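You operate a simulated robot arm through the tools that you are given. There is no shell and no other tool.

The job below is to be done with a simulated two-armed robot. You get a single attempt, and the scene is never put back.

## Task
Pump the brass stove into the green, vent it, then tag it.
Fine: shut its air knob to pump and open it after; hang the tag rail's green tag on it; leave the rail's yellow tags. Where these are worked on the way, their far stop is far enough and under half their travel is too little: air knob.

The check looks at the end state, three seconds after you hand in, the way a careful person would. Anything else that was tipped, shoved, dropped, spilled or broken makes it a failure.

## Robot
Two 7-joint arms with two-finger parallel grippers on one trunk that stands fixed in place. Base frame: the origin is at the foot of the trunk, x ahead of it, y to its left, z up. Readings come in mm, rad, newtons and seconds.
The left shoulder is at [70, 130, 1237], the right one opposite. Each reaches about 631 mm from its shoulder. Payload 1.57 kg a hand.
The tool frame of a hand sits at the grasp point between the pads (the TCP): z along the fingers, y along the line on which they close. The tips reach 30 mm beyond it. Largest opening 80 mm; finger width 17, thickness 12; the body of the gripper, 40 by 82 mm, starts 80 mm behind the TCP.
Orientation is told as [roll, pitch, yaw] about the base's x, y, z axes, in that order, counted from this pose: with the fingers straight down and closing along the base's y, the tool's x points along the base's -x, its y along +y and its z along -z.

## Interface
- The arms move only by the tool drive_tool. It takes "left_deltas", "right_deltas" or both (then of equal length, played together; a hand with none holds still); each is a list of rows, each a list of 6 numbers: the shift along the tool's x, y, z in mm, then the turn, a rotation vector about the tool's x, y, z in rad. In form: [[x, y, z, ax, ay, az], ...]. A call has 1 to 20 rows; each row shifts and turns the commanded pose from where the row before left it, along the tool's axes as they then stand. "left_jaw" and "right_jaw" are, for a hand that has rows, the gripper command, from -1 (shut) to 1 (fully open), values between in proportion, set as the call begins (left out, the last holds). A row lasts 0.2 s, in which the tool goes at most 50 mm and 0.15 rad; a call with a longer step from one row to the next is refused whole, and so is a gripper value outside its range. Where a pose cannot be reached the arm comes as near as it can. A force on the tool above 90 N (or 10 N above the force at the start of the call, whichever is more), or a blocked arm, ends the call early, and 0.2 s more pass. The fingers move at their own pace (about 108 mm/s each) and stop on an object; they squeeze with about 29 N. The grip force told is the motor's: it shows also when the fingers shut on nothing. Time passes only in rows, and 0.2 s behind the last, so rows that do not move let the fingers close. The reply holds the time, the measured pose of the TCP, the force on the tool along the base axes, the opening and the grip force, in the units named above and with some noise, with the torque about the TCP (base axes, N m) and any sound that the robot's microphone picked up, and new pictures: "views" is both (left out), scene, wrist or none (wrist: the cameras of the hands that moved).
- Cameras (640 x 400 px; columns grow to the right, rows downward): "scene" is now at [117.9, -31.9, 1443.2]; the picture's right is [-0.44, -0.90, -0.00], its down [-0.70, 0.34, -0.63] and it looks along [0.57, -0.28, -0.78] (base axes); focal length 216 px, centre (320, 200). "left" rides on the left gripper at [72, 7, -122] in its tool frame; the picture's right is [-0.09, 1.00, 0.00], its down [-0.84, -0.08, -0.54] and it looks along [-0.54, -0.05, 0.84] (tool axes); focal length 238 px, centre (320, 200). "right" rides on the right gripper at [72, -6, -122] in its tool frame; the picture's right is [0.09, 1.00, 0.00], its down [-0.84, 0.08, -0.54] and it looks along [-0.54, 0.05, 0.84] (tool axes); focal length 238 px, centre (320, 200). There is no depth. A picture from a camera that has moved, and an enlarged one, comes with that camera's place and axes in the base frame and with its lens.
- raise_lower(by): slides the trunk up (or, below 0, down) by that many mm; the arms and the scene camera ride with it, the base frame stays. It gives what a move gives, with no picture.
- aim_head(pan, tilt): turns the head with the scene camera to pan (to the left, within 1.501 rad either way) and tilt (down, from -0.506 to 1.204), counted from straight ahead of the robot. It gives what a move gives, and a new picture of the scene camera.
- inspect(camera, box): a new picture of the part [left, top, right, bottom] of that camera's present view, enlarged. It takes no simulated time.
- sign_off(): hands the job in; it is judged then, once.

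Nothing tells you positions but the pictures and the camera data. Unless the task says otherwise, let go and move clear before handing in.

The tools are called after ">>>" by a JSON object that holds its "fn" and its "kwargs". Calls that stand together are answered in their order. drive_tool: Moves the arms, as the interface text tells. Its arguments: {"type":"object","properties":{"left_deltas":{"type":"array"},"left_jaw":{"type":"number"},"right_deltas":{"type":"array"},"right_jaw":{"type":"number"},"views":{"type":"string","enum":["both","scene","wrist","none"]}},"required":[]} The other tools are called the same way: raise_lower (by) moves the trunk up or down; aim_head (pan, tilt) turns the head that bears the scene camera; inspect (camera, box) takes an enlarged picture of a part of a camera's view; sign_off () hands the job in.

At the start:

```text
t: 0.0
left_tool_pos: [326.9, -35.0, 1266.4]
left_orientation: [0.0, -0.001, 0.001]
left_wrist_force: [0.6, 0.2, 0.1]
left_wrist_torque: [0.0, -0.01, 0.01]
left_finger_gap: 79.9
left_grip_force: 0.1
right_tool_pos: [259.7, -268.0, 1171.2]
right_orientation: [0.002, -0.001, 0.001]
right_wrist_force: [-0.5, 0.3, -0.3]
right_wrist_torque: [0.02, -0.03, -0.02]
right_finger_gap: 79.9
right_grip_force: 0.0
trunk travel left (down, up): [-875.0, 65.0]
head pan, tilt (commanded): [-0.457, 0.887]
```

scene: 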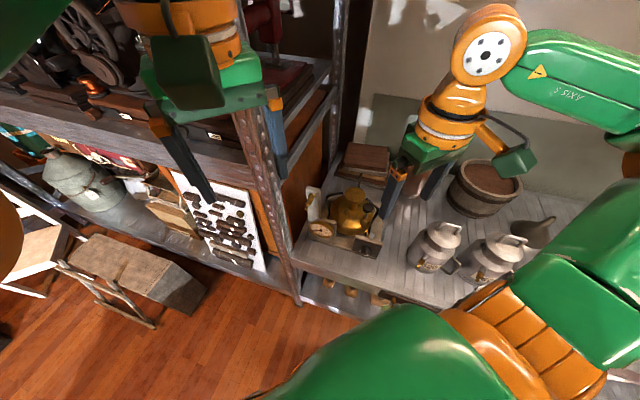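
right: 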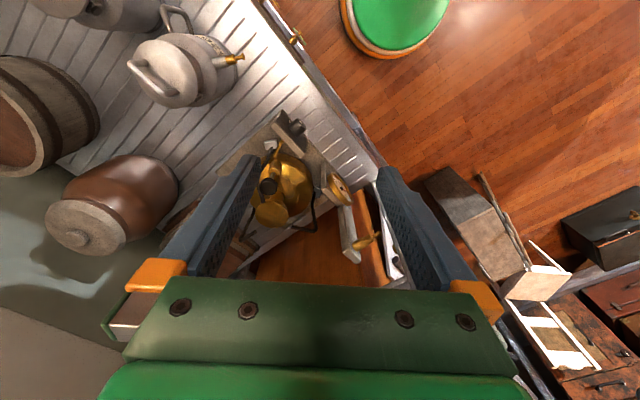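
left: 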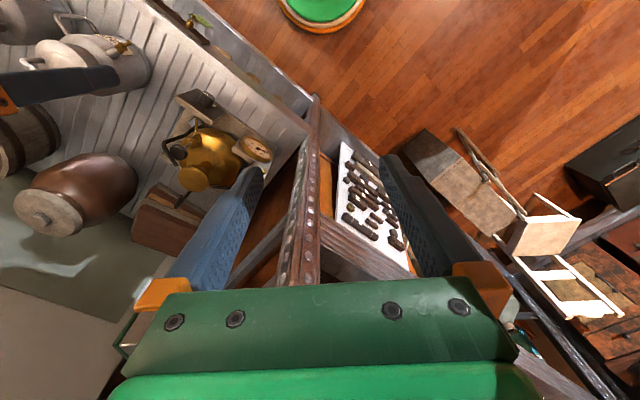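

I see a brass stove on a shelf to the robot's front-right, with a gauge and some device beside it, and I'm not yet sure where the knob, pump and tag rail are. I'll enlarge the pictures before moving anything.

>>> {"fn": "inspect", "kwargs": {"camera": "scene", "box": [270, 160, 430, 320]}}

>>> {"fn": "inspect", "kwargs": {"camera": "right", "box": [220, 90, 400, 290]}}

>>> {"fn": "inspect", "kwargs": {"camera": "left", "box": [140, 70, 300, 230]}}

>>> {"fn": "inspect", "kwargs": {"camera": "scene", "box": [300, 260, 460, 340]}}

```text
2.50 times, centred on (350, 240) of scene
camera zoom: at [117.9, -31.9, 1443.2], right [-0.44, -0.9, 0.0], down [-0.7, 0.34, -0.63], along [0.57, -0.28, -0.78], focal length 540 px, centre (245, 100)
```

zoom: 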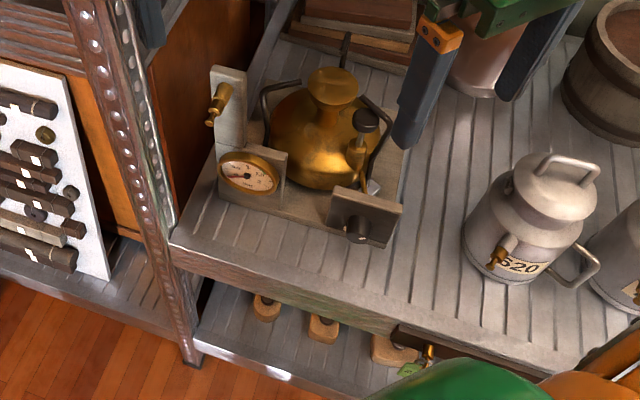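

```text
2.00 times, centred on (310, 190) of right
camera zoom: at [187.3, -275.5, 1291.7], right [-0.09, 1.0, 0.0], down [0.84, 0.08, 0.54], along [0.54, 0.05, -0.84], focal length 477 px, centre (340, 220)
```

zoom: 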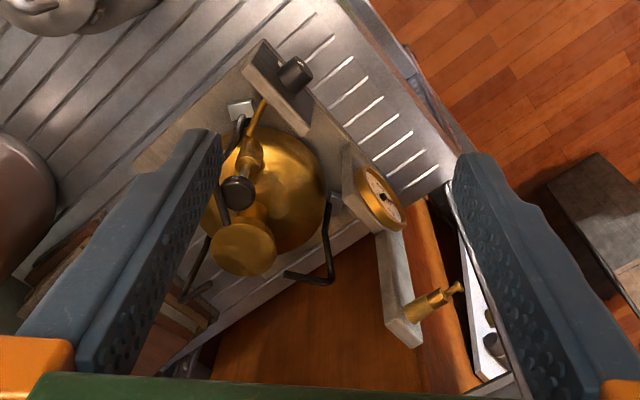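

```text
2.50 times, centred on (220, 150) of left
camera zoom: at [254.1, -27.7, 1389.7], right [0.09, 1.0, 0.0], down [0.84, -0.08, 0.54], along [0.54, -0.05, -0.84], focal length 596 px, centre (570, 325)
```

zoom: 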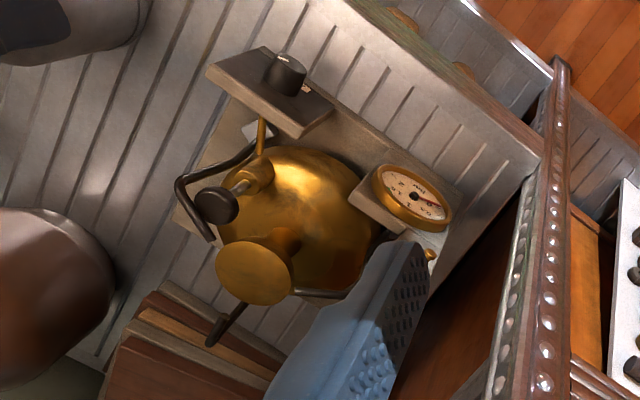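

```text
4.00 times, centred on (380, 300) of scene
camera zoom: at [117.9, -31.9, 1443.2], right [-0.44, -0.9, 0.0], down [-0.7, 0.34, -0.63], along [0.57, -0.28, -0.78], focal length 864 px, centre (80, -200)
```

zoom: 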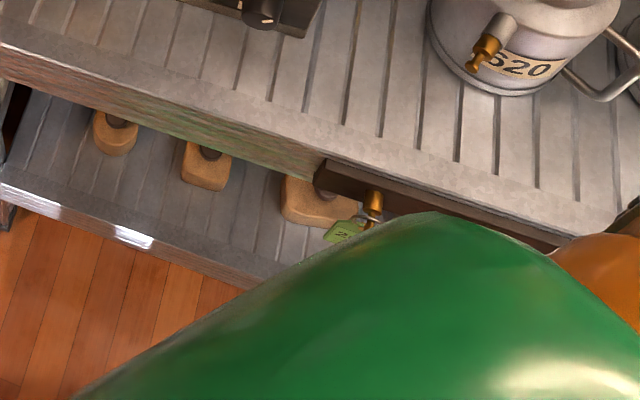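

The stove stands on a shelf turned about 45° to my right. Its cap is near [493,-351,886], the gauge near [455,-205,823] and a black knob on a plate near [339,-311,776]. The tag rail seems to run under the front edge of the shelf, so I'll enlarge the wrist pictures there.

>>> {"fn": "inspect", "kwargs": {"camera": "left", "box": [120, 0, 320, 110]}}

>>> {"fn": "inspect", "kwargs": {"camera": "right", "box": [240, 0, 360, 70]}}

>>> {"fn": "inspect", "kwargs": {"camera": "left", "box": [155, 80, 285, 200]}}

>>> {"fn": "inspect", "kwargs": {"camera": "right", "box": [240, 100, 400, 220]}}

```text
3.20 times, centred on (220, 55) of left
camera zoom: at [254.1, -27.7, 1389.7], right [0.09, 1.0, 0.0], down [0.84, -0.08, 0.54], along [0.54, -0.05, -0.84], focal length 763 px, centre (640, 664)
```

zoom: 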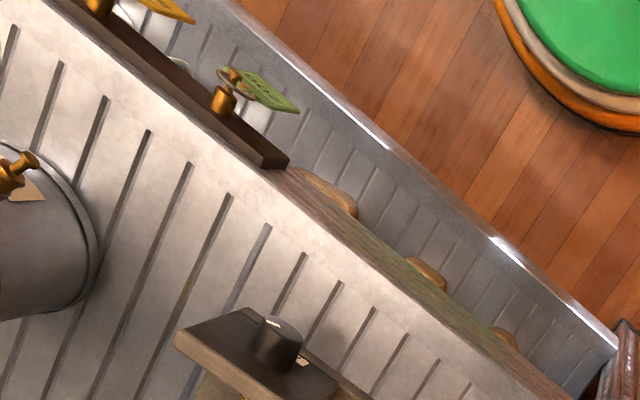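

```text
5.33 times, centred on (300, 35) of right
camera zoom: at [187.3, -275.5, 1291.7], right [-0.09, 1.0, 0.0], down [0.84, 0.08, 0.54], along [0.54, 0.05, -0.84], focal length 1271 px, centre (427, 1080)
```

zoom: 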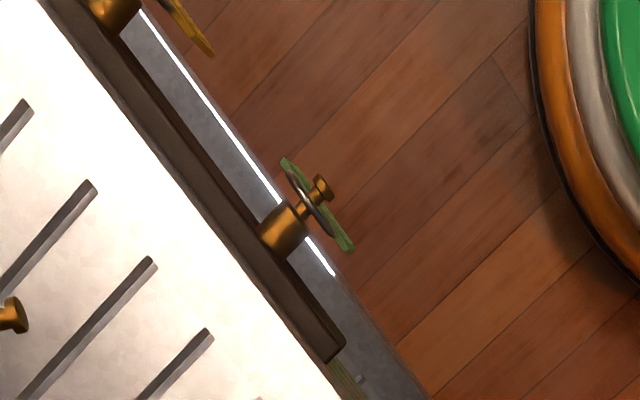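

```text
3.33 times, centred on (220, 140) of left
camera zoom: at [254.1, -27.7, 1389.7], right [0.09, 1.0, 0.0], down [0.84, -0.08, 0.54], along [0.54, -0.05, -0.84], focal length 794 px, centre (653, 400)
```

zoom: 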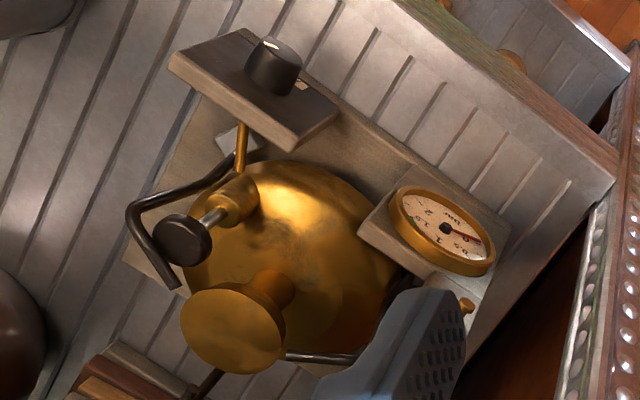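

```text
3.33 times, centred on (320, 160) of right
camera zoom: at [187.3, -275.5, 1291.7], right [-0.09, 1.0, 0.0], down [0.84, 0.08, 0.54], along [0.54, 0.05, -0.84], focal length 794 px, centre (320, 333)
```

zoom: 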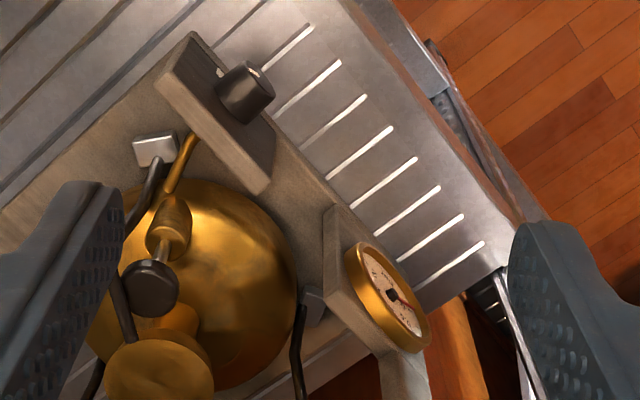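

The air knob is the black dial on the plate, the pump is the black-capped rod beside the brass body, and the green tag hangs on the end peg of the rail nearest the stove. I'll turn the head to see how much room the right arm has before lowering the trunk.

>>> {"fn": "aim_head", "kwargs": {"pan": -0.95, "tilt": 0.75}}

>>> {"fn": "aim_head", "kwargs": {"pan": -0.1, "tilt": 0.7}}

```text
t: 0.9
left_tool_pos: [326.6, -34.6, 1268.6]
left_orientation: [-0.001, -0.001, -0.001]
left_wrist_force: [0.4, -0.7, 0.7]
left_wrist_torque: [-0.03, -0.01, -0.01]
left_finger_gap: 80.3
left_grip_force: 0.0
right_tool_pos: [260.9, -269.0, 1170.2]
right_orientation: [0.002, 0.0, 0.004]
right_wrist_force: [-0.3, -0.4, 0.0]
right_wrist_torque: [0.03, 0.03, 0.02]
right_finger_gap: 80.0
right_grip_force: 0.1
trunk travel left (down, up): [-875.0, 65.0]
head pan, tilt (commanded): [-0.949, 0.75]
camera scene: at [98.0, -65.3, 1454.0], right [-0.81, -0.58, 0.0], down [-0.4, 0.55, -0.73], along [0.43, -0.59, -0.68], focal length 216 px, centre (320, 200)
```

scene: 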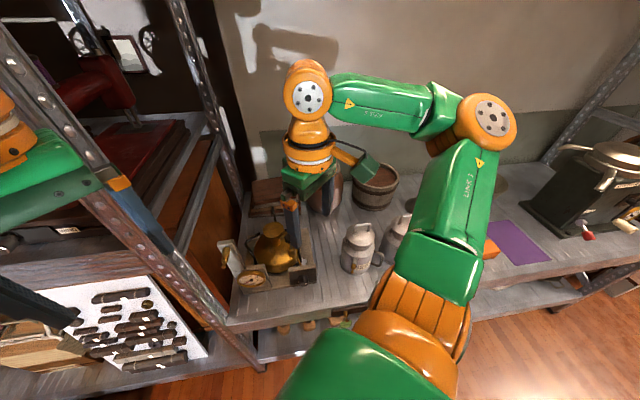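

```text
t: 2.1
left_tool_pos: [326.8, -35.3, 1267.6]
left_orientation: [0.0, 0.0, 0.0]
left_wrist_force: [0.3, 0.3, 0.1]
left_wrist_torque: [0.03, -0.03, -0.01]
left_finger_gap: 79.7
left_grip_force: 0.1
right_tool_pos: [260.7, -268.2, 1169.7]
right_orientation: [0.002, 0.001, 0.003]
right_wrist_force: [0.1, -0.2, -0.1]
right_wrist_torque: [0.01, 0.01, 0.04]
right_finger_gap: 79.9
right_grip_force: 0.0
trunk travel left (down, up): [-875.0, 65.0]
head pan, tilt (commanded): [-0.099, 0.7]
camera scene: at [134.1, -6.6, 1458.3], right [-0.1, -0.99, 0.0], down [-0.64, 0.06, -0.76], along [0.76, -0.08, -0.64], focal length 216 px, centre (320, 200)
```

scene: 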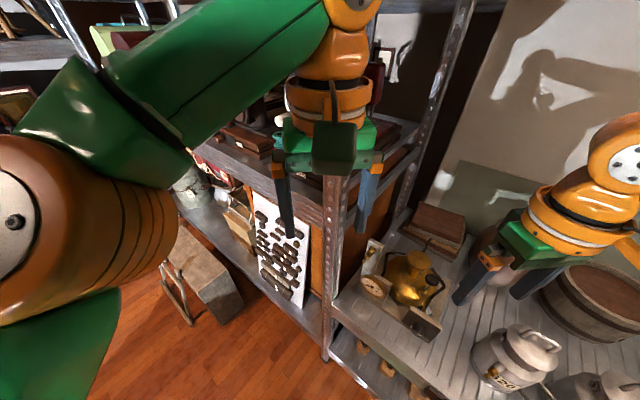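

The right shelf is open above, and the left rack's post is close to the left hand. I'll draw the left hand back, then lower the trunk toward working height.

>>> {"fn": "drive_tool", "kwargs": {"left_deltas": [[25, 30, 0, 0, 0, 0], [25, 30, 0, 0, 0, 0], [25, 30, 0, 0, 0, 0], [0, 0, 0, 0, 0, 0]], "views": "none"}}

>>> {"fn": "raise_lower", "kwargs": {"by": -120}}

>>> {"fn": "aim_head", "kwargs": {"pan": -0.6, "tilt": 0.9}}

```text
t: 3.1
left_tool_pos: [249.9, 54.0, 1266.1]
left_orientation: [-0.002, 0.0, 0.003]
left_wrist_force: [0.1, 0.4, -0.6]
left_wrist_torque: [0.01, -0.01, 0.01]
left_finger_gap: 79.9
left_grip_force: 0.0
right_tool_pos: [259.1, -268.9, 1170.3]
right_orientation: [0.002, 0.001, 0.002]
right_wrist_force: [0.2, -0.1, -0.1]
right_wrist_torque: [-0.01, 0.02, 0.01]
right_finger_gap: 80.0
right_grip_force: 0.0
trunk travel left (down, up): [-875.0, 65.0]
head pan, tilt (commanded): [-0.099, 0.7]
```

```text
t: 4.6
left_tool_pos: [249.3, 53.4, 1145.7]
left_orientation: [0.001, -0.001, 0.0]
left_wrist_force: [0.5, 0.1, -0.1]
left_wrist_torque: [0.02, 0.01, 0.0]
left_finger_gap: 79.9
left_grip_force: 0.1
right_tool_pos: [260.2, -267.7, 1049.9]
right_orientation: [0.002, 0.001, 0.001]
right_wrist_force: [0.0, 0.0, 0.0]
right_wrist_torque: [0.0, 0.02, -0.03]
right_finger_gap: 79.9
right_grip_force: 0.1
trunk travel left (down, up): [-755.0, 185.0]
head pan, tilt (commanded): [-0.099, 0.7]
```

```text
t: 5.5
left_tool_pos: [249.1, 53.5, 1146.1]
left_orientation: [0.001, -0.001, -0.001]
left_wrist_force: [1.3, -0.7, 0.2]
left_wrist_torque: [-0.01, 0.0, 0.01]
left_finger_gap: 79.9
left_grip_force: 0.1
right_tool_pos: [261.1, -267.2, 1049.5]
right_orientation: [0.0, -0.001, 0.002]
right_wrist_force: [-0.8, 0.6, 0.9]
right_wrist_torque: [0.0, -0.02, -0.05]
right_finger_gap: 80.0
right_grip_force: 0.0
trunk travel left (down, up): [-755.0, 185.0]
head pan, tilt (commanded): [-0.6, 0.901]
camera scene: at [112.0, -40.5, 1322.2], right [-0.56, -0.83, 0.0], down [-0.65, 0.44, -0.62], along [0.51, -0.35, -0.78], focal length 216 px, centre (320, 200)
```

scene: 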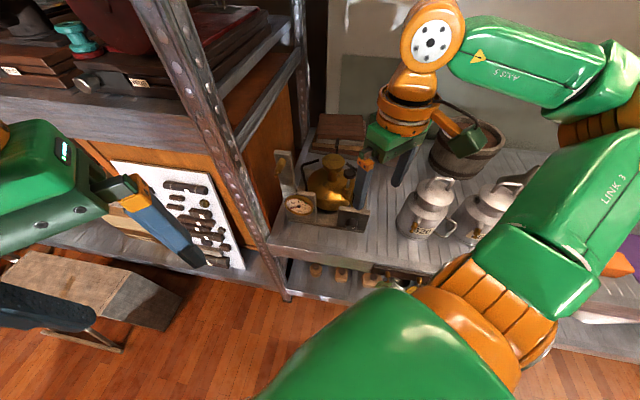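

>>> {"fn": "inspect", "kwargs": {"camera": "scene", "box": [260, 130, 420, 230]}}

>>> {"fn": "inspect", "kwargs": {"camera": "scene", "box": [290, 230, 430, 310]}}

>>> {"fn": "inspect", "kwargs": {"camera": "right", "box": [160, 0, 480, 280]}}

>>> {"fn": "inspect", "kwargs": {"camera": "left", "box": [0, 0, 300, 300]}}

```text
4.00 times, centred on (340, 180) of scene
camera zoom: at [112.0, -40.5, 1322.2], right [-0.56, -0.83, 0.0], down [-0.65, 0.44, -0.62], along [0.51, -0.35, -0.78], focal length 864 px, centre (240, 280)
```

zoom: 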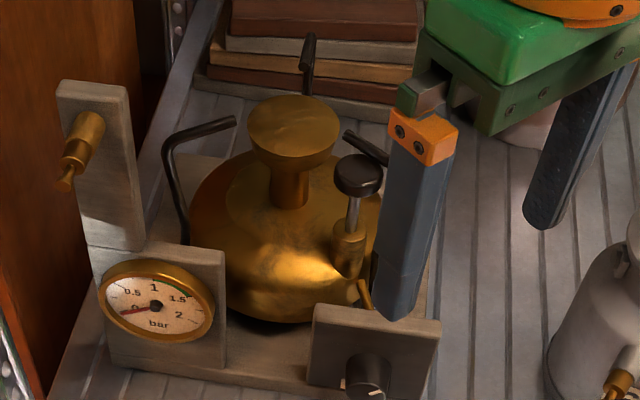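

```text
4.57 times, centred on (360, 270) of scene
camera zoom: at [112.0, -40.5, 1322.2], right [-0.56, -0.83, 0.0], down [-0.65, 0.44, -0.62], along [0.51, -0.35, -0.78], focal length 988 px, centre (137, -120)
```

zoom: 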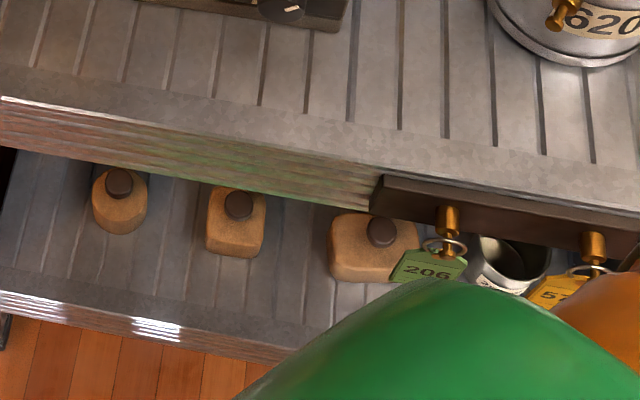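

```text
1.43 times, centred on (320, 140) of right
camera zoom: at [187.4, -275.2, 1171.8], right [-0.09, 1.0, 0.0], down [0.84, 0.08, 0.54], along [0.54, 0.05, -0.84], focal length 340 px, centre (320, 286)
```

zoom: 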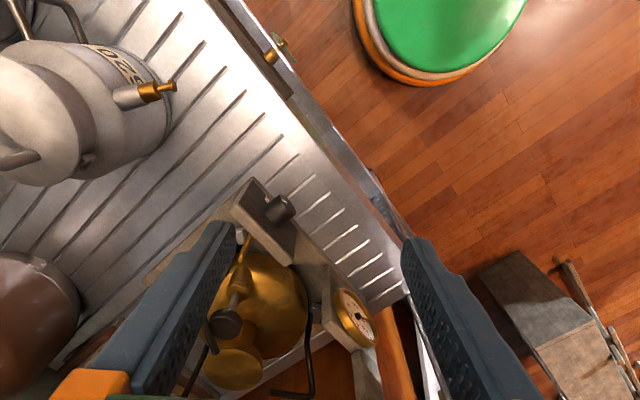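

```text
1.33 times, centred on (150, 150) of left
camera zoom: at [177.6, 61.0, 1268.7], right [0.09, 1.0, 0.0], down [0.84, -0.08, 0.54], along [0.54, -0.05, -0.84], focal length 318 px, centre (547, 267)
```

zoom: 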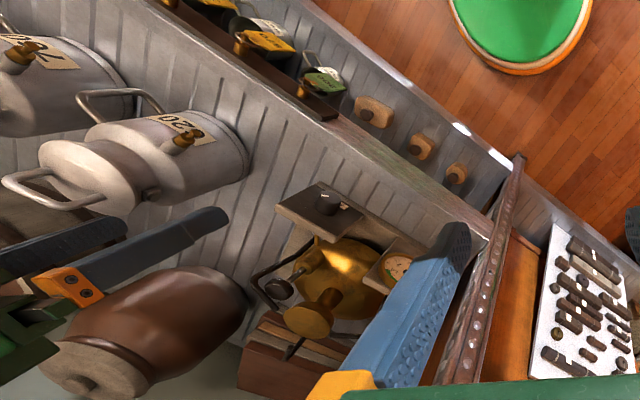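

The gauge reads about 0, its green band lies at roughly 1 to 1.7 bar, and the tag target is the peg on the stove's pale upright. I'll turn the right hand to face the shelf so its camera looks straight at the knob plate.

>>> {"fn": "drive_tool", "kwargs": {"right_deltas": [[16, 33, 15, 0, 0, 0], [16, 33, 15, 0, 0, 0], [0, 0, 0, 0, 0, 0.13], [0, 0, 0, 0, 0, 0.13], [0, 0, 0, 0, 0, 0.13], [0, 0, 0, 0, 0, 0.13], [0, 0, 0, 0, 0, 0.13], [0, 0, 0, 0, 0, 0.13], [0, 0, 0, 0, 0, 0]]}}

```text
t: 7.5
left_tool_pos: [249.6, 53.4, 1146.2]
left_orientation: [-0.002, 0.001, 0.0]
left_wrist_force: [-0.9, 0.7, 0.0]
left_wrist_torque: [0.05, 0.0, 0.02]
left_finger_gap: 79.9
left_grip_force: 0.0
right_tool_pos: [227.4, -202.9, 1018.6]
right_orientation: [-0.001, -0.001, -0.781]
right_wrist_force: [0.6, -0.2, -0.6]
right_wrist_torque: [-0.01, -0.02, 0.01]
right_finger_gap: 79.9
right_grip_force: 0.1
trunk travel left (down, up): [-755.0, 185.0]
head pan, tilt (commanded): [-0.6, 0.901]
camera scene: at [112.0, -40.7, 1322.2], right [-0.56, -0.83, 0.0], down [-0.65, 0.44, -0.62], along [0.51, -0.35, -0.78], focal length 216 px, centre (320, 200)
camera right: at [171.6, -156.9, 1141.6], right [0.64, 0.77, 0.0], down [0.65, -0.53, 0.54], along [0.42, -0.34, -0.84], focal length 238 px, centre (320, 200)
```

scene: 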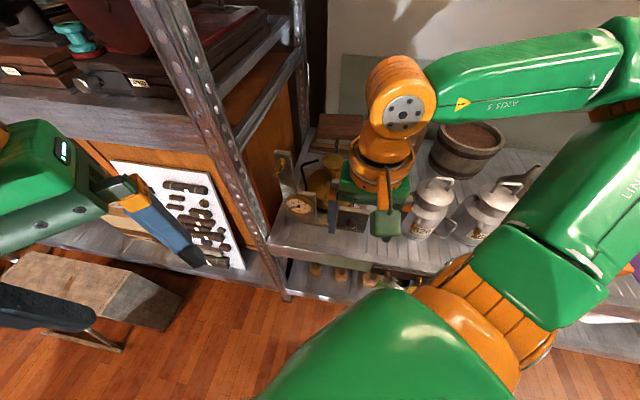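
right: 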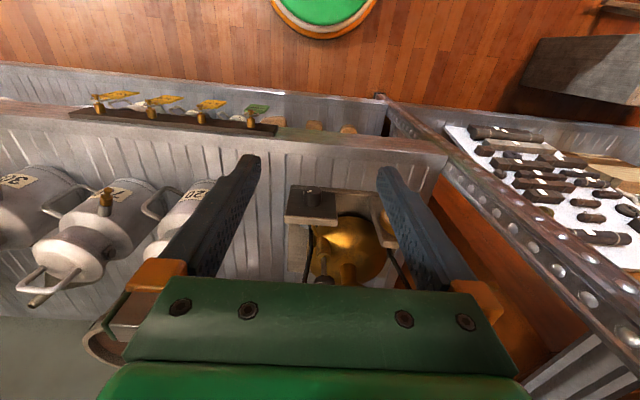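

The right camera now looks square at the shelf. I'll enlarge the knob plate, gauge, rail and tag in it.

>>> {"fn": "inspect", "kwargs": {"camera": "right", "box": [270, 170, 420, 290]}}

>>> {"fn": "inspect", "kwargs": {"camera": "right", "box": [180, 85, 300, 145]}}

>>> {"fn": "inspect", "kwargs": {"camera": "left", "box": [120, 0, 280, 100]}}

>>> {"fn": "inspect", "kwargs": {"camera": "left", "box": [120, 110, 280, 280]}}

```text
3.33 times, centred on (345, 230) of right
camera zoom: at [171.6, -156.9, 1141.6], right [0.64, 0.77, 0.0], down [0.65, -0.53, 0.54], along [0.42, -0.34, -0.84], focal length 794 px, centre (237, 100)
```

zoom: 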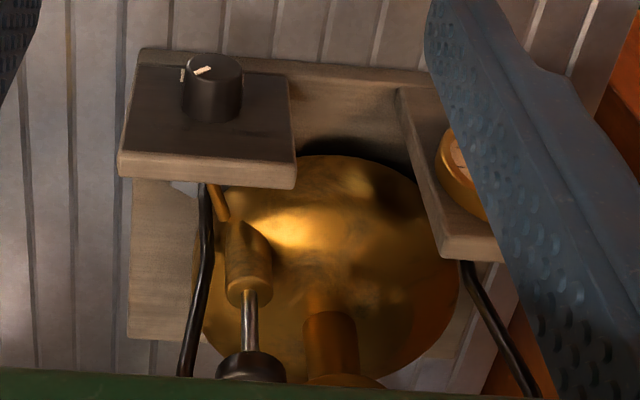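

```text
5.33 times, centred on (240, 115) of right
camera zoom: at [171.6, -156.9, 1141.6], right [0.64, 0.77, 0.0], down [0.65, -0.53, 0.54], along [0.42, -0.34, -0.84], focal length 1271 px, centre (747, 653)
```

zoom: 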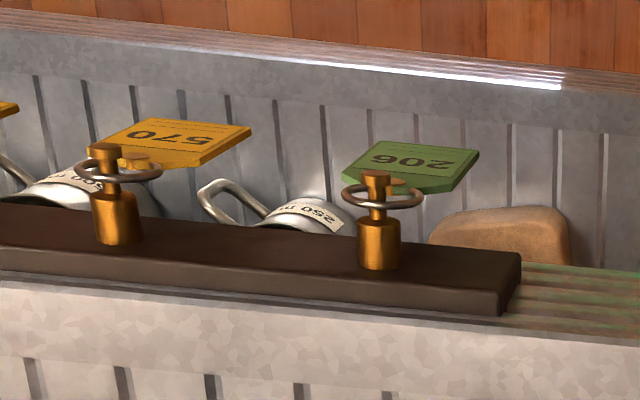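

```text
4.00 times, centred on (200, 50) of left
camera zoom: at [177.6, 60.8, 1268.7], right [0.09, 1.0, 0.0], down [0.84, -0.08, 0.54], along [0.54, -0.05, -0.84], focal length 953 px, centre (800, 800)
```

zoom: 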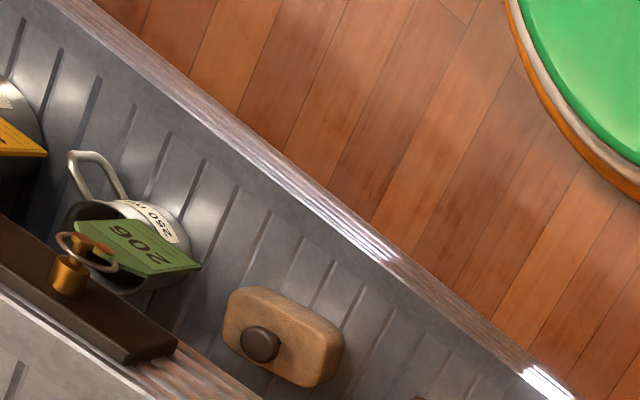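

```text
2.35 times, centred on (200, 195) of left
camera zoom: at [177.6, 60.8, 1268.7], right [0.09, 1.0, 0.0], down [0.84, -0.08, 0.54], along [0.54, -0.05, -0.84], focal length 561 px, centre (602, 212)
```

zoom: 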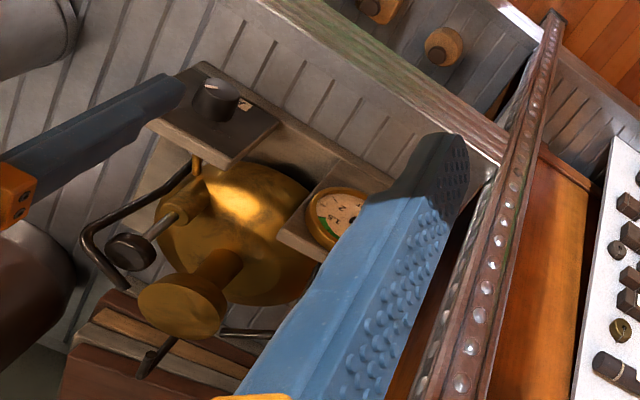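

The pump rod is vertical, with its cap near [427,-356,884]. I plan to use the right hand on the pump and the left hand on the knob, so I'll carry the right hand over the stove at a safe height to look straight at the pump.

>>> {"fn": "drive_tool", "kwargs": {"right_deltas": [[-40, 6, 0, 0, 0, 0], [-40, 6, 0, 0, 0, 0], [-40, 6, 0, 0, 0, 0], [-40, 6, 0, 0, 0, 0], [-40, 6, 0, 0, 0, 0], [0, 0, 0, 0, 0, 0]]}}

```text
t: 8.9
left_tool_pos: [249.3, 53.9, 1145.3]
left_orientation: [0.0, -0.001, -0.001]
left_wrist_force: [0.0, -0.2, -0.1]
left_wrist_torque: [-0.02, -0.02, -0.01]
left_finger_gap: 80.2
left_grip_force: 0.1
right_tool_pos: [392.4, -322.0, 1020.0]
right_orientation: [-0.001, 0.002, -0.779]
right_wrist_force: [-0.1, 0.6, 0.2]
right_wrist_torque: [0.0, -0.03, 0.02]
right_finger_gap: 79.9
right_grip_force: 0.1
trunk travel left (down, up): [-755.0, 185.0]
head pan, tilt (commanded): [-0.6, 0.901]
camera scene: at [111.4, -40.5, 1322.2], right [-0.56, -0.83, 0.0], down [-0.65, 0.44, -0.62], along [0.51, -0.35, -0.78], focal length 216 px, centre (320, 200)
camera right: at [334.9, -276.3, 1141.6], right [0.63, 0.77, 0.0], down [0.65, -0.53, 0.54], along [0.42, -0.34, -0.84], focal length 238 px, centre (320, 200)
```

scene: 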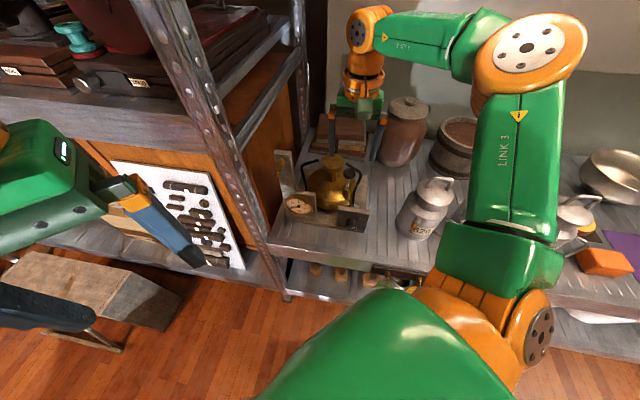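
right: 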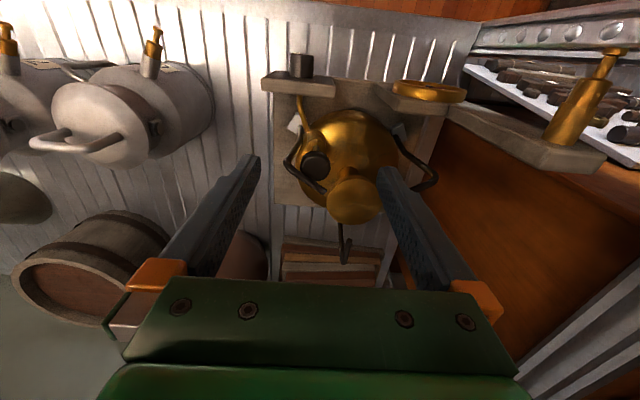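

>>> {"fn": "inspect", "kwargs": {"camera": "right", "box": [250, 40, 470, 270]}}

>>> {"fn": "inspect", "kwargs": {"camera": "scene", "box": [265, 130, 385, 240]}}

>>> {"fn": "inspect", "kwargs": {"camera": "right", "box": [480, 30, 640, 190]}}

>>> {"fn": "inspect", "kwargs": {"camera": "scene", "box": [325, 195, 375, 235]}}

```text
1.74 times, centred on (360, 155) of right
camera zoom: at [334.9, -276.3, 1141.6], right [0.63, 0.77, 0.0], down [0.65, -0.53, 0.54], along [0.42, -0.34, -0.84], focal length 414 px, centre (250, 278)
```

zoom: 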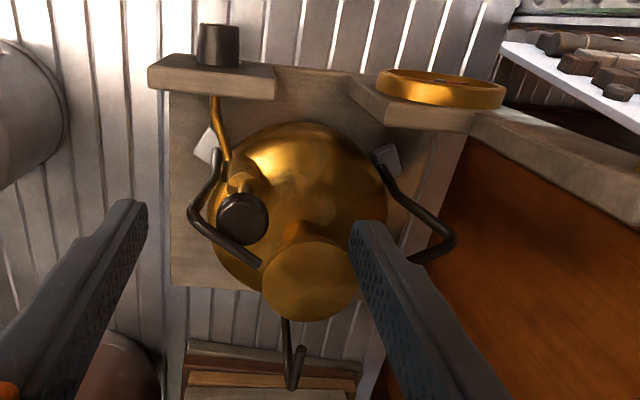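

```text
3.64 times, centred on (325, 185) of scene
camera zoom: at [111.4, -40.5, 1322.2], right [-0.56, -0.83, 0.0], down [-0.65, 0.44, -0.62], along [0.51, -0.35, -0.78], focal length 786 px, centre (302, 254)
```

zoom: 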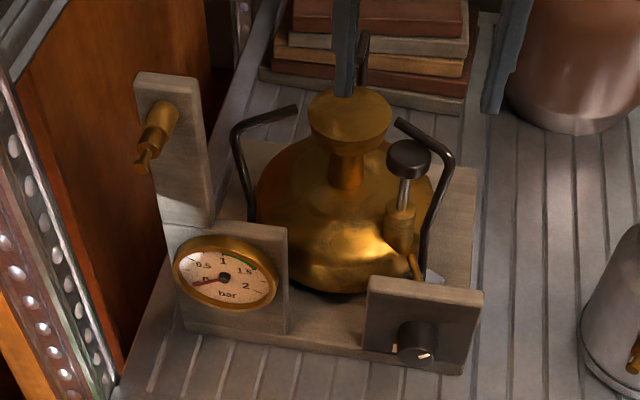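

```text
2.50 times, centred on (560, 110) of right
camera zoom: at [334.9, -276.3, 1141.6], right [0.63, 0.77, 0.0], down [0.65, -0.53, 0.54], along [0.42, -0.34, -0.84], focal length 596 px, centre (-280, 425)
```

zoom: 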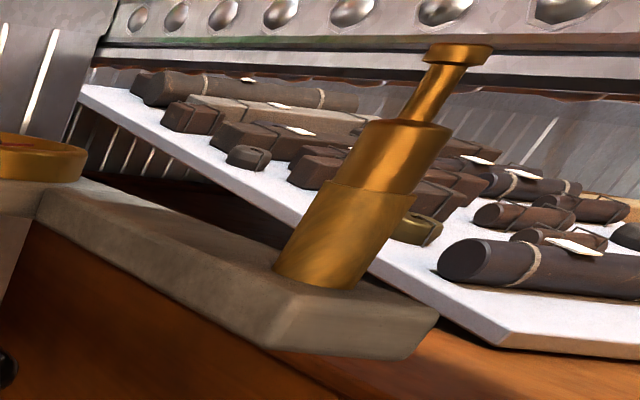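

```text
10.00 times, centred on (350, 215) of scene
camera zoom: at [111.4, -40.5, 1322.2], right [-0.56, -0.83, 0.0], down [-0.65, 0.44, -0.62], along [0.51, -0.35, -0.78], focal length 2160 px, centre (20, 50)
```

zoom: 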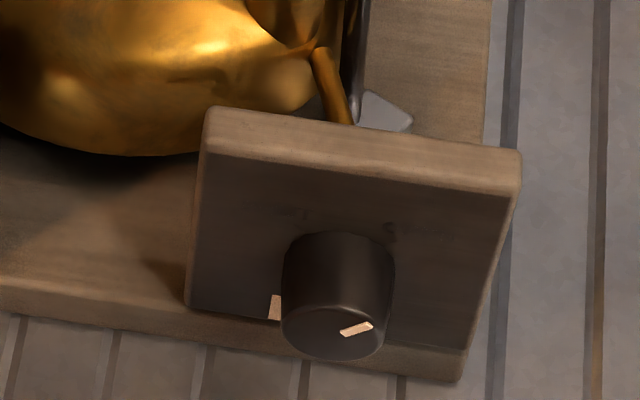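

The knob's white mark is visible, but I can't yet read the marks on its plate. I'll bring the left hand around, angled forward, to look at the knob and gauge from the front.

>>> {"fn": "drive_tool", "kwargs": {"left_deltas": [[5, -18, 36, 0, 0, 0], [5, -18, 36, 0, 0, 0], [5, -18, 36, 0, 0, 0], [5, -18, 36, 0, 0, 0], [0, 0, 0, 0, 0, 0.13], [0, 0, 0, 0, 0, 0.13], [0, 0, 0, 0, 0, 0.13], [0, 0, 0, 0, 0, 0.13], [0, 0, 0, 0, 0, 0.13], [0, 0, 0, 0, 0, 0.135], [0, 0, 0, 0, -0.13, 0], [0, 0, 0, 0, -0.13, 0], [0, 0, 0, 0, -0.13, 0], [0, 0, 0, 0, -0.13, 0], [0, 0, 0, 0, -0.13, 0], [0, 0, 0, 0, -0.135, 0], [0, 0, 0, 0, 0, 0]]}}

```text
t: 12.5
left_tool_pos: [259.1, -65.5, 1023.5]
left_orientation: [-0.001, -0.787, -0.784]
left_wrist_force: [0.6, -0.6, 0.4]
left_wrist_torque: [0.02, 0.01, 0.0]
left_finger_gap: 80.0
left_grip_force: 0.1
left hand out of reach, approached as far as the arm can: row 14, 15, 16
right_tool_pos: [392.1, -319.8, 1019.8]
right_orientation: [0.0, 0.001, -0.779]
right_wrist_force: [0.1, 0.2, -0.7]
right_wrist_torque: [0.0, 0.0, -0.01]
right_finger_gap: 80.4
right_grip_force: 0.0
trunk travel left (down, up): [-755.0, 185.0]
head pan, tilt (commanded): [-0.6, 0.901]
camera scene: at [111.9, -40.3, 1322.2], right [-0.56, -0.83, 0.0], down [-0.65, 0.44, -0.62], along [0.51, -0.35, -0.78], focal length 216 px, centre (320, 200)
camera left: at [165.7, 37.2, 1059.1], right [0.75, 0.66, 0.06], down [0.09, -0.2, 0.98], along [0.66, -0.72, -0.21], focal length 238 px, centre (320, 200)
```

scene: 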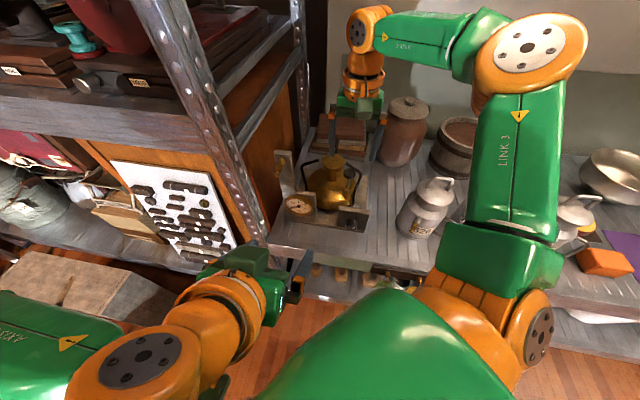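
left: 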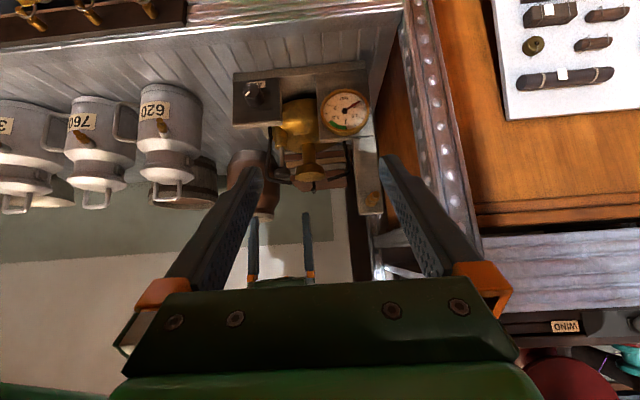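

The left camera now has a near-frontal, upside-down view of the knob plate and gauge. I'll enlarge it.

>>> {"fn": "inspect", "kwargs": {"camera": "left", "box": [225, 60, 385, 160]}}

>>> {"fn": "inspect", "kwargs": {"camera": "left", "box": [230, 70, 280, 130]}}

>>> {"fn": "inspect", "kwargs": {"camera": "left", "box": [310, 80, 380, 150]}}

```text
4.00 times, centred on (305, 110) of left
camera zoom: at [165.7, 37.2, 1059.1], right [0.75, 0.66, 0.06], down [0.09, -0.2, 0.98], along [0.66, -0.72, -0.21], focal length 953 px, centre (380, 560)
```

zoom: 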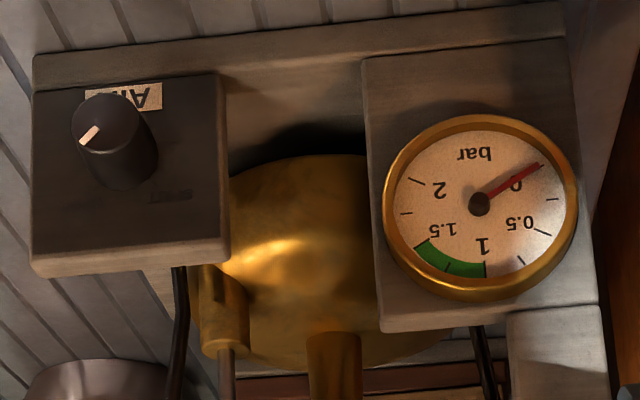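

```text
6.67 times, centred on (255, 100) of left
camera zoom: at [165.7, 37.2, 1059.1], right [0.75, 0.66, 0.06], down [0.09, -0.2, 0.98], along [0.66, -0.72, -0.21], focal length 1589 px, centre (753, 867)
```

zoom: 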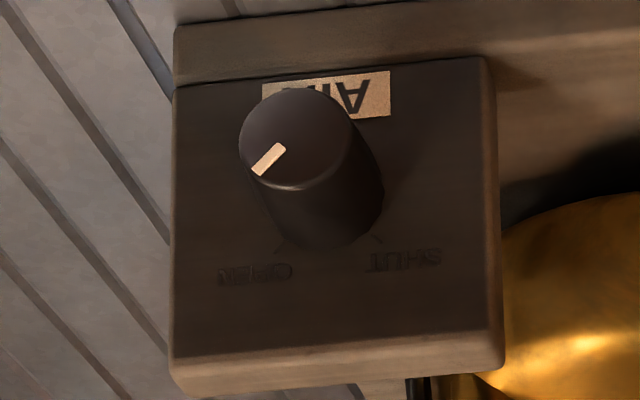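

```text
5.71 times, centred on (345, 115) of left
camera zoom: at [165.7, 37.2, 1059.1], right [0.75, 0.66, 0.06], down [0.09, -0.2, 0.98], along [0.66, -0.72, -0.21], focal length 1362 px, centre (177, 686)
```

zoom: 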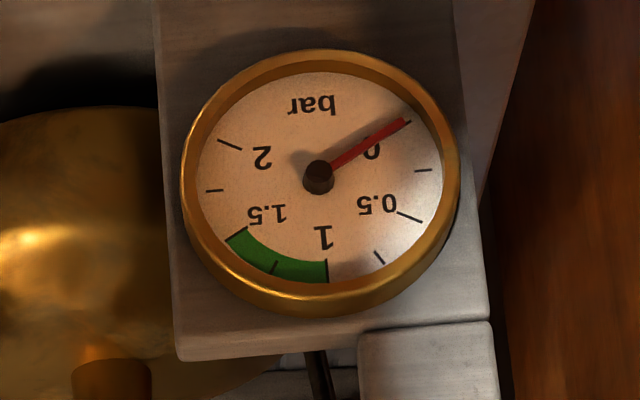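

The knob points at OPEN on the upper right, and SHUT is on the upper left, about 105° counter-clockwise over the top. Green on the gauge is 1 to 1.5 bar and the needle is at 0. I'll bring the left hand down level with the knob at [328,-298,782], fingers horizontal, still well in front of it.

>>> {"fn": "drive_tool", "kwargs": {"left_deltas": [[11, -14.4, 32.7, 0, 0, 0], [11, -14.4, 32.7, 0, 0, 0], [11, -14.4, 32.7, 0, 0, 0], [11, -14.4, 32.7, 0, 0, 0], [0, 0, 0, 0, 0, 0]]}}

```text
t: 13.7
left_tool_pos: [262.6, -149.6, 901.9]
left_orientation: [0.0, -0.787, -0.787]
left_wrist_force: [0.2, -0.1, -0.2]
left_wrist_torque: [0.02, -0.01, 0.01]
left_finger_gap: 79.7
left_grip_force: 0.0
right_tool_pos: [392.6, -321.7, 1018.9]
right_orientation: [0.0, -0.002, -0.778]
right_wrist_force: [0.0, 0.2, -1.4]
right_wrist_torque: [-0.05, -0.01, 0.01]
right_finger_gap: 79.9
right_grip_force: 0.1
trunk travel left (down, up): [-755.0, 185.0]
head pan, tilt (commanded): [-0.6, 0.901]
camera scene: at [111.9, -40.4, 1322.2], right [-0.56, -0.83, 0.0], down [-0.65, 0.44, -0.62], along [0.51, -0.35, -0.78], focal length 216 px, centre (320, 200)
camera left: at [170.6, -48.1, 936.9], right [0.75, 0.66, 0.07], down [0.09, -0.2, 0.98], along [0.66, -0.72, -0.21], focal length 238 px, centre (320, 200)
```

scene: 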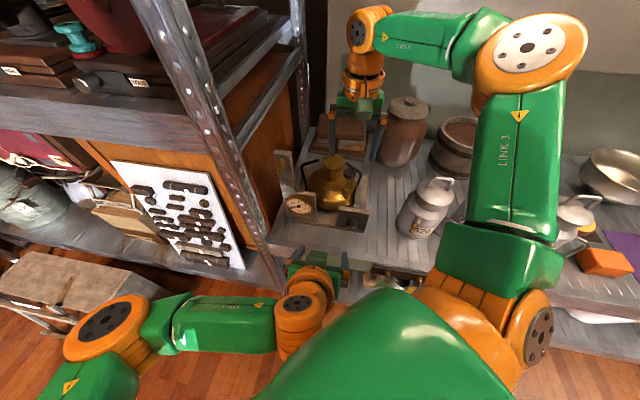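
left: 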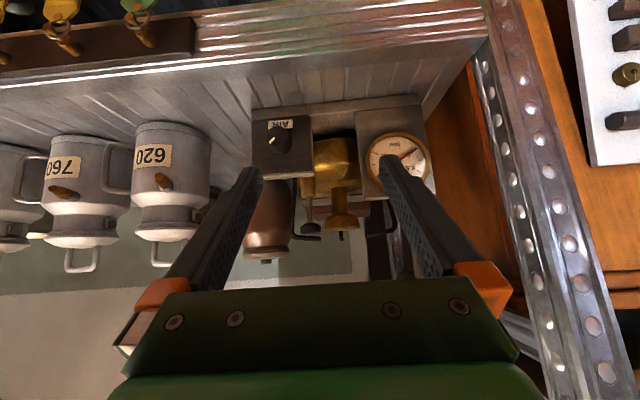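

The hand follows well. I'll pitch the fingers to horizontal and settle at a standoff in front of the knob, with the jaws partly closed.

>>> {"fn": "drive_tool", "kwargs": {"left_deltas": [[0, 0, 0, 0, -0.131, 0], [0, 0, 0, 0, -0.131, 0], [0, 0, 0, 0, -0.131, 0], [0, 0, 0, 0, -0.131, 0], [0, 0, 0, 0, -0.131, 0], [0, 0, 0, 0, -0.13, 0], [30, -14.7, 8.4, 0, 0, 0], [30, -14.7, 8.4, 0, 0, 0], [30, -14.7, 8.4, 0, 0, 0], [29, -14.7, 8.4, 0, 0, 0], [0, 0, 0, 0, 0, 0]], "left_jaw": 0.0}}

```text
t: 16.0
left_tool_pos: [260.4, -126.3, 709.8]
left_orientation: [0.852, -1.358, -1.599]
left_wrist_force: [-0.2, -0.1, -0.1]
left_wrist_torque: [0.0, -0.01, -0.01]
left_finger_gap: 39.8
left_grip_force: 0.1
right_tool_pos: [391.2, -320.7, 1020.0]
right_orientation: [0.001, -0.002, -0.78]
right_wrist_force: [0.2, 0.1, -0.5]
right_wrist_torque: [0.02, 0.0, 0.0]
right_finger_gap: 80.4
right_grip_force: 0.0
trunk travel left (down, up): [-755.0, 185.0]
head pan, tilt (commanded): [-0.6, 0.901]
stopped in row 11 (left hand): the arm was blocked; the commanded pose is now the measured one
camera scene: at [112.0, -39.0, 1322.2], right [-0.56, -0.83, 0.0], down [-0.65, 0.44, -0.62], along [0.51, -0.35, -0.78], focal length 216 px, centre (320, 200)
camera left: at [175.9, -23.7, 658.0], right [0.67, 0.7, 0.25], down [-0.46, 0.13, 0.88], along [0.58, -0.71, 0.4], focal length 238 px, centre (320, 200)
```

scene: 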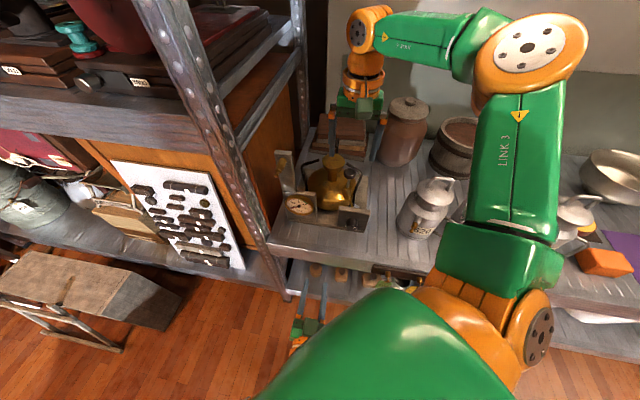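
left: 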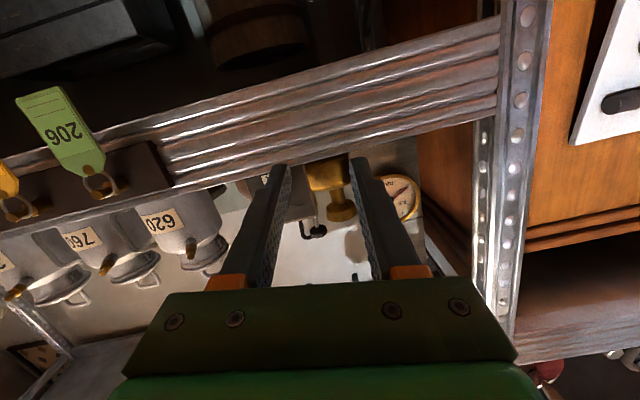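

The left arm stopped blocked and ended lower than I asked, at [260,-126,710], with no contact force. I'll turn the head to see how the arm is folded.

>>> {"fn": "aim_head", "kwargs": {"pan": 0.1, "tilt": 1.2}}

>>> {"fn": "aim_head", "kwargs": {"pan": 0.9, "tilt": 1.0}}

```text
t: 17.1
left_tool_pos: [261.0, -125.9, 709.6]
left_orientation: [0.854, -1.359, -1.6]
left_wrist_force: [0.3, 0.8, 0.2]
left_wrist_torque: [0.0, -0.02, -0.03]
left_finger_gap: 40.2
left_grip_force: 0.1
right_tool_pos: [392.2, -321.2, 1020.2]
right_orientation: [0.0, 0.004, -0.778]
right_wrist_force: [0.7, -0.5, 0.0]
right_wrist_torque: [0.01, 0.01, 0.0]
right_finger_gap: 80.1
right_grip_force: 0.0
trunk travel left (down, up): [-755.0, 185.0]
head pan, tilt (commanded): [0.099, 1.201]
camera scene: at [105.3, 7.6, 1302.4], right [0.1, -1.0, 0.0], down [-0.93, -0.09, -0.36], along [0.36, 0.04, -0.93], focal length 216 px, centre (320, 200)
```

scene: 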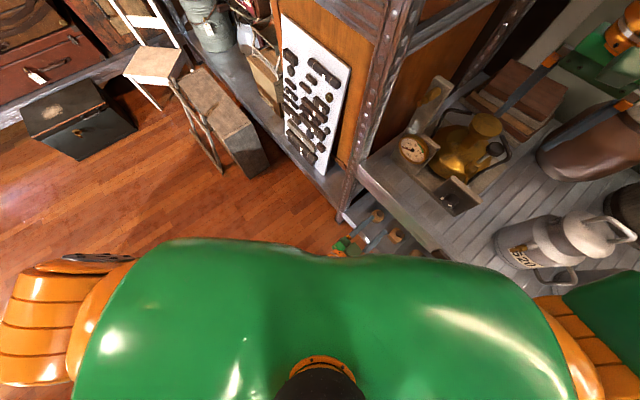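

```text
t: 18.2
left_tool_pos: [260.6, -127.8, 709.2]
left_orientation: [0.854, -1.358, -1.601]
left_wrist_force: [0.0, 0.6, 0.4]
left_wrist_torque: [0.01, 0.01, 0.02]
left_finger_gap: 40.0
left_grip_force: 0.1
right_tool_pos: [391.6, -321.7, 1018.5]
right_orientation: [-0.001, 0.003, -0.778]
right_wrist_force: [0.2, -0.9, -0.4]
right_wrist_torque: [0.0, 0.02, -0.02]
right_finger_gap: 80.2
right_grip_force: 0.1
trunk travel left (down, up): [-755.0, 185.0]
head pan, tilt (commanded): [0.901, 1.0]
camera scene: at [93.0, 56.5, 1314.9], right [0.78, -0.62, 0.0], down [-0.52, -0.66, -0.54], along [0.34, 0.42, -0.84], focal length 216 px, centre (320, 200)
```

scene: 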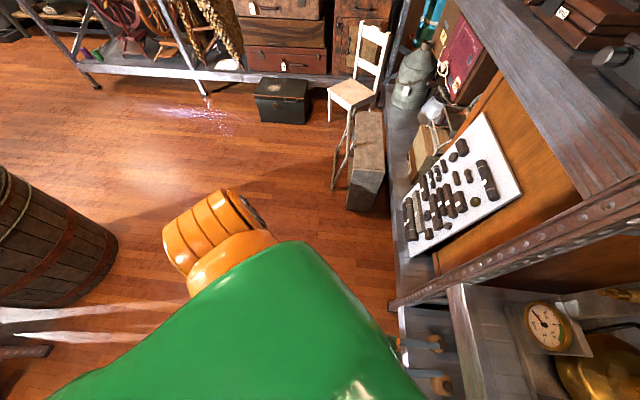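

The left arm was too tightly folded beside the trunk to point level. I'll take it back up to a clear resting pose and use the right arm for the knob.

>>> {"fn": "drive_tool", "kwargs": {"left_deltas": [[-34, 14, -15, 0, 0, 0], [-34, 14, -15, 0, 0, 0], [-34, 14, -15, 0, 0, 0], [-34, 14, -15, 0, 0, 0], [-34, 14, -15, 0, 0, 0], [0, 0, 0, 0, 0.12, 0], [0, 0, 0, 0, 0.12, 0], [0, 0, 0, 0, 0.12, 0], [0, 0, 0, 0, 0.12, 0], [0, 0, 0, 0, 0.12, 0], [0, 0, 0, 0, 0, 0]], "left_jaw": 1.0, "views": "wrist"}}

>>> {"fn": "aim_head", "kwargs": {"pan": -0.45, "tilt": 0.95}}

```text
t: 20.3
left_tool_pos: [246.6, -56.2, 832.9]
left_orientation: [0.339, -0.725, -1.049]
left_wrist_force: [-0.5, -0.6, 0.1]
left_wrist_torque: [0.0, -0.01, -0.06]
left_finger_gap: 80.0
left_grip_force: 0.1
right_tool_pos: [391.1, -322.8, 1018.1]
right_orientation: [-0.002, 0.002, -0.779]
right_wrist_force: [-0.2, -0.1, 1.1]
right_wrist_torque: [0.02, 0.01, 0.05]
right_finger_gap: 79.9
right_grip_force: 0.1
trunk travel left (down, up): [-755.0, 185.0]
head pan, tilt (commanded): [0.901, 1.0]
stopped in row 10 (left hand): the arm was blocked; the commanded pose is now the measured one
camera left: at [151.2, 41.7, 873.2], right [0.74, 0.6, 0.31], down [-0.07, -0.39, 0.92], along [0.67, -0.7, -0.25], focal length 238 px, centre (320, 200)
```

left: 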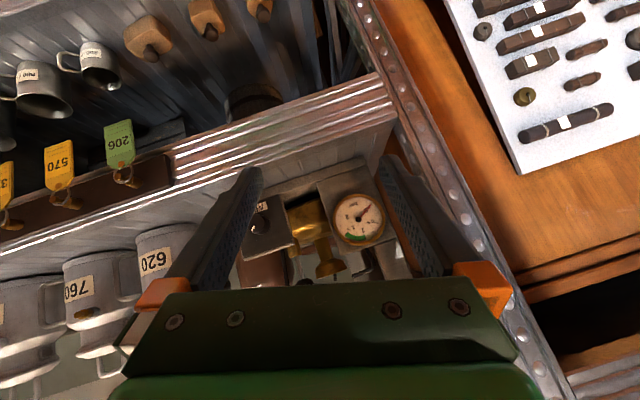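

```text
t: 21.8
left_tool_pos: [245.9, -55.7, 832.9]
left_orientation: [0.342, -0.728, -1.048]
left_wrist_force: [0.9, 0.8, 0.3]
left_wrist_torque: [0.01, 0.03, 0.02]
left_finger_gap: 80.2
left_grip_force: 0.0
right_tool_pos: [391.7, -322.2, 1019.6]
right_orientation: [0.001, 0.001, -0.779]
right_wrist_force: [0.1, 0.6, 0.0]
right_wrist_torque: [0.0, 0.0, 0.01]
right_finger_gap: 79.7
right_grip_force: 0.2
trunk travel left (down, up): [-755.0, 185.0]
head pan, tilt (commanded): [-0.45, 0.949]
camera scene: at [115.1, -29.6, 1318.5], right [-0.43, -0.9, 0.0], down [-0.73, 0.35, -0.58], along [0.52, -0.25, -0.81], focal length 216 px, centre (320, 200)
```

scene: 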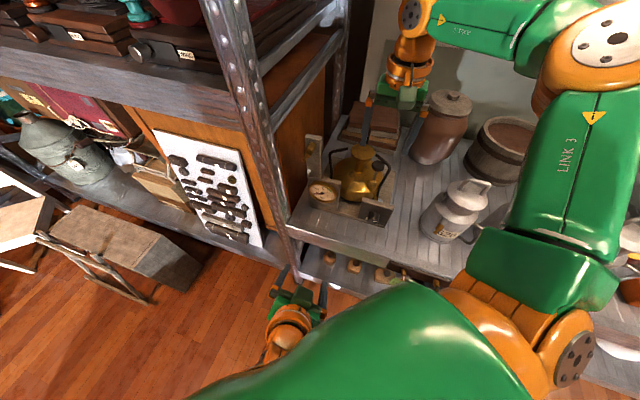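

The left hand sits at [246,-56,833] and shows the green tag and the gauge well. I'll lift it further up and back, clear of the working space.

>>> {"fn": "drive_tool", "kwargs": {"left_deltas": [[-15.4, 15.6, -31.2, 0, 0, 0], [-15.4, 15.6, -31.2, 0, 0, 0], [-15.4, 15.6, -31.2, 0, 0, 0], [-15.4, 15.6, -31.2, 0, 0, 0], [-15.4, 15.6, -31.2, 0, 0, 0], [-15.4, 15.6, -31.2, 0, 0, 0], [0, 0, 0, 0, 0.1, 0], [0, 0, 0, 0, 0.1, 0], [0, 0, 0, 0, 0.1, 0], [0, 0, 0, 0, 0, 0]]}}

```text
t: 22.3
left_tool_pos: [235.1, -26.0, 809.9]
left_orientation: [0.389, -0.462, -1.1]
left_wrist_force: [-0.5, -0.5, 0.2]
left_wrist_torque: [0.0, -0.01, 0.03]
left_finger_gap: 80.0
left_grip_force: 0.1
left hand out of reach, approached as far as the arm can: row 2
right_tool_pos: [392.5, -323.3, 1019.1]
right_orientation: [0.0, 0.003, -0.781]
right_wrist_force: [0.0, -0.7, -0.6]
right_wrist_torque: [0.01, -0.02, -0.01]
right_finger_gap: 80.0
right_grip_force: 0.1
trunk travel left (down, up): [-755.0, 185.0]
head pan, tilt (commanded): [-0.45, 0.949]
stopped in row 2 (left hand): the arm was blocked; the commanded pose is now the measured one
camera scene: at [115.4, -30.3, 1318.5], right [-0.44, -0.9, 0.0], down [-0.73, 0.35, -0.58], along [0.52, -0.25, -0.81], focal length 216 px, centre (320, 200)
camera left: at [147.3, 59.4, 882.0], right [0.78, 0.49, 0.38], down [0.0, -0.61, 0.8], along [0.62, -0.62, -0.47], focal length 238 px, centre (320, 200)
```

scene: 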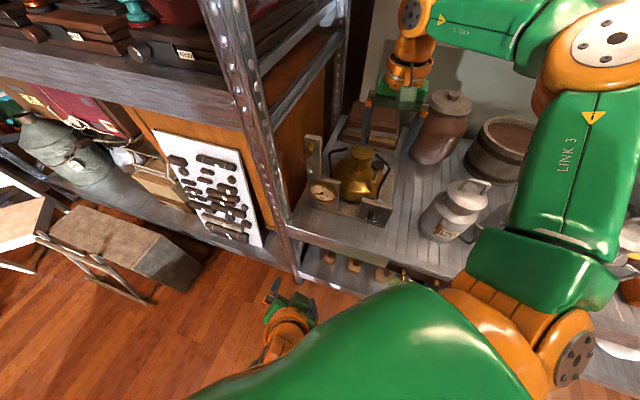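
left: 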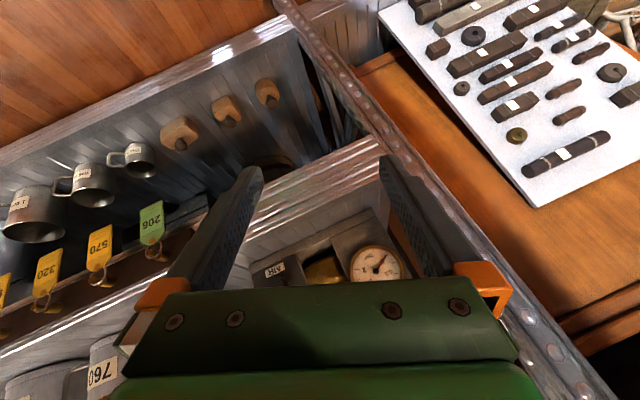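

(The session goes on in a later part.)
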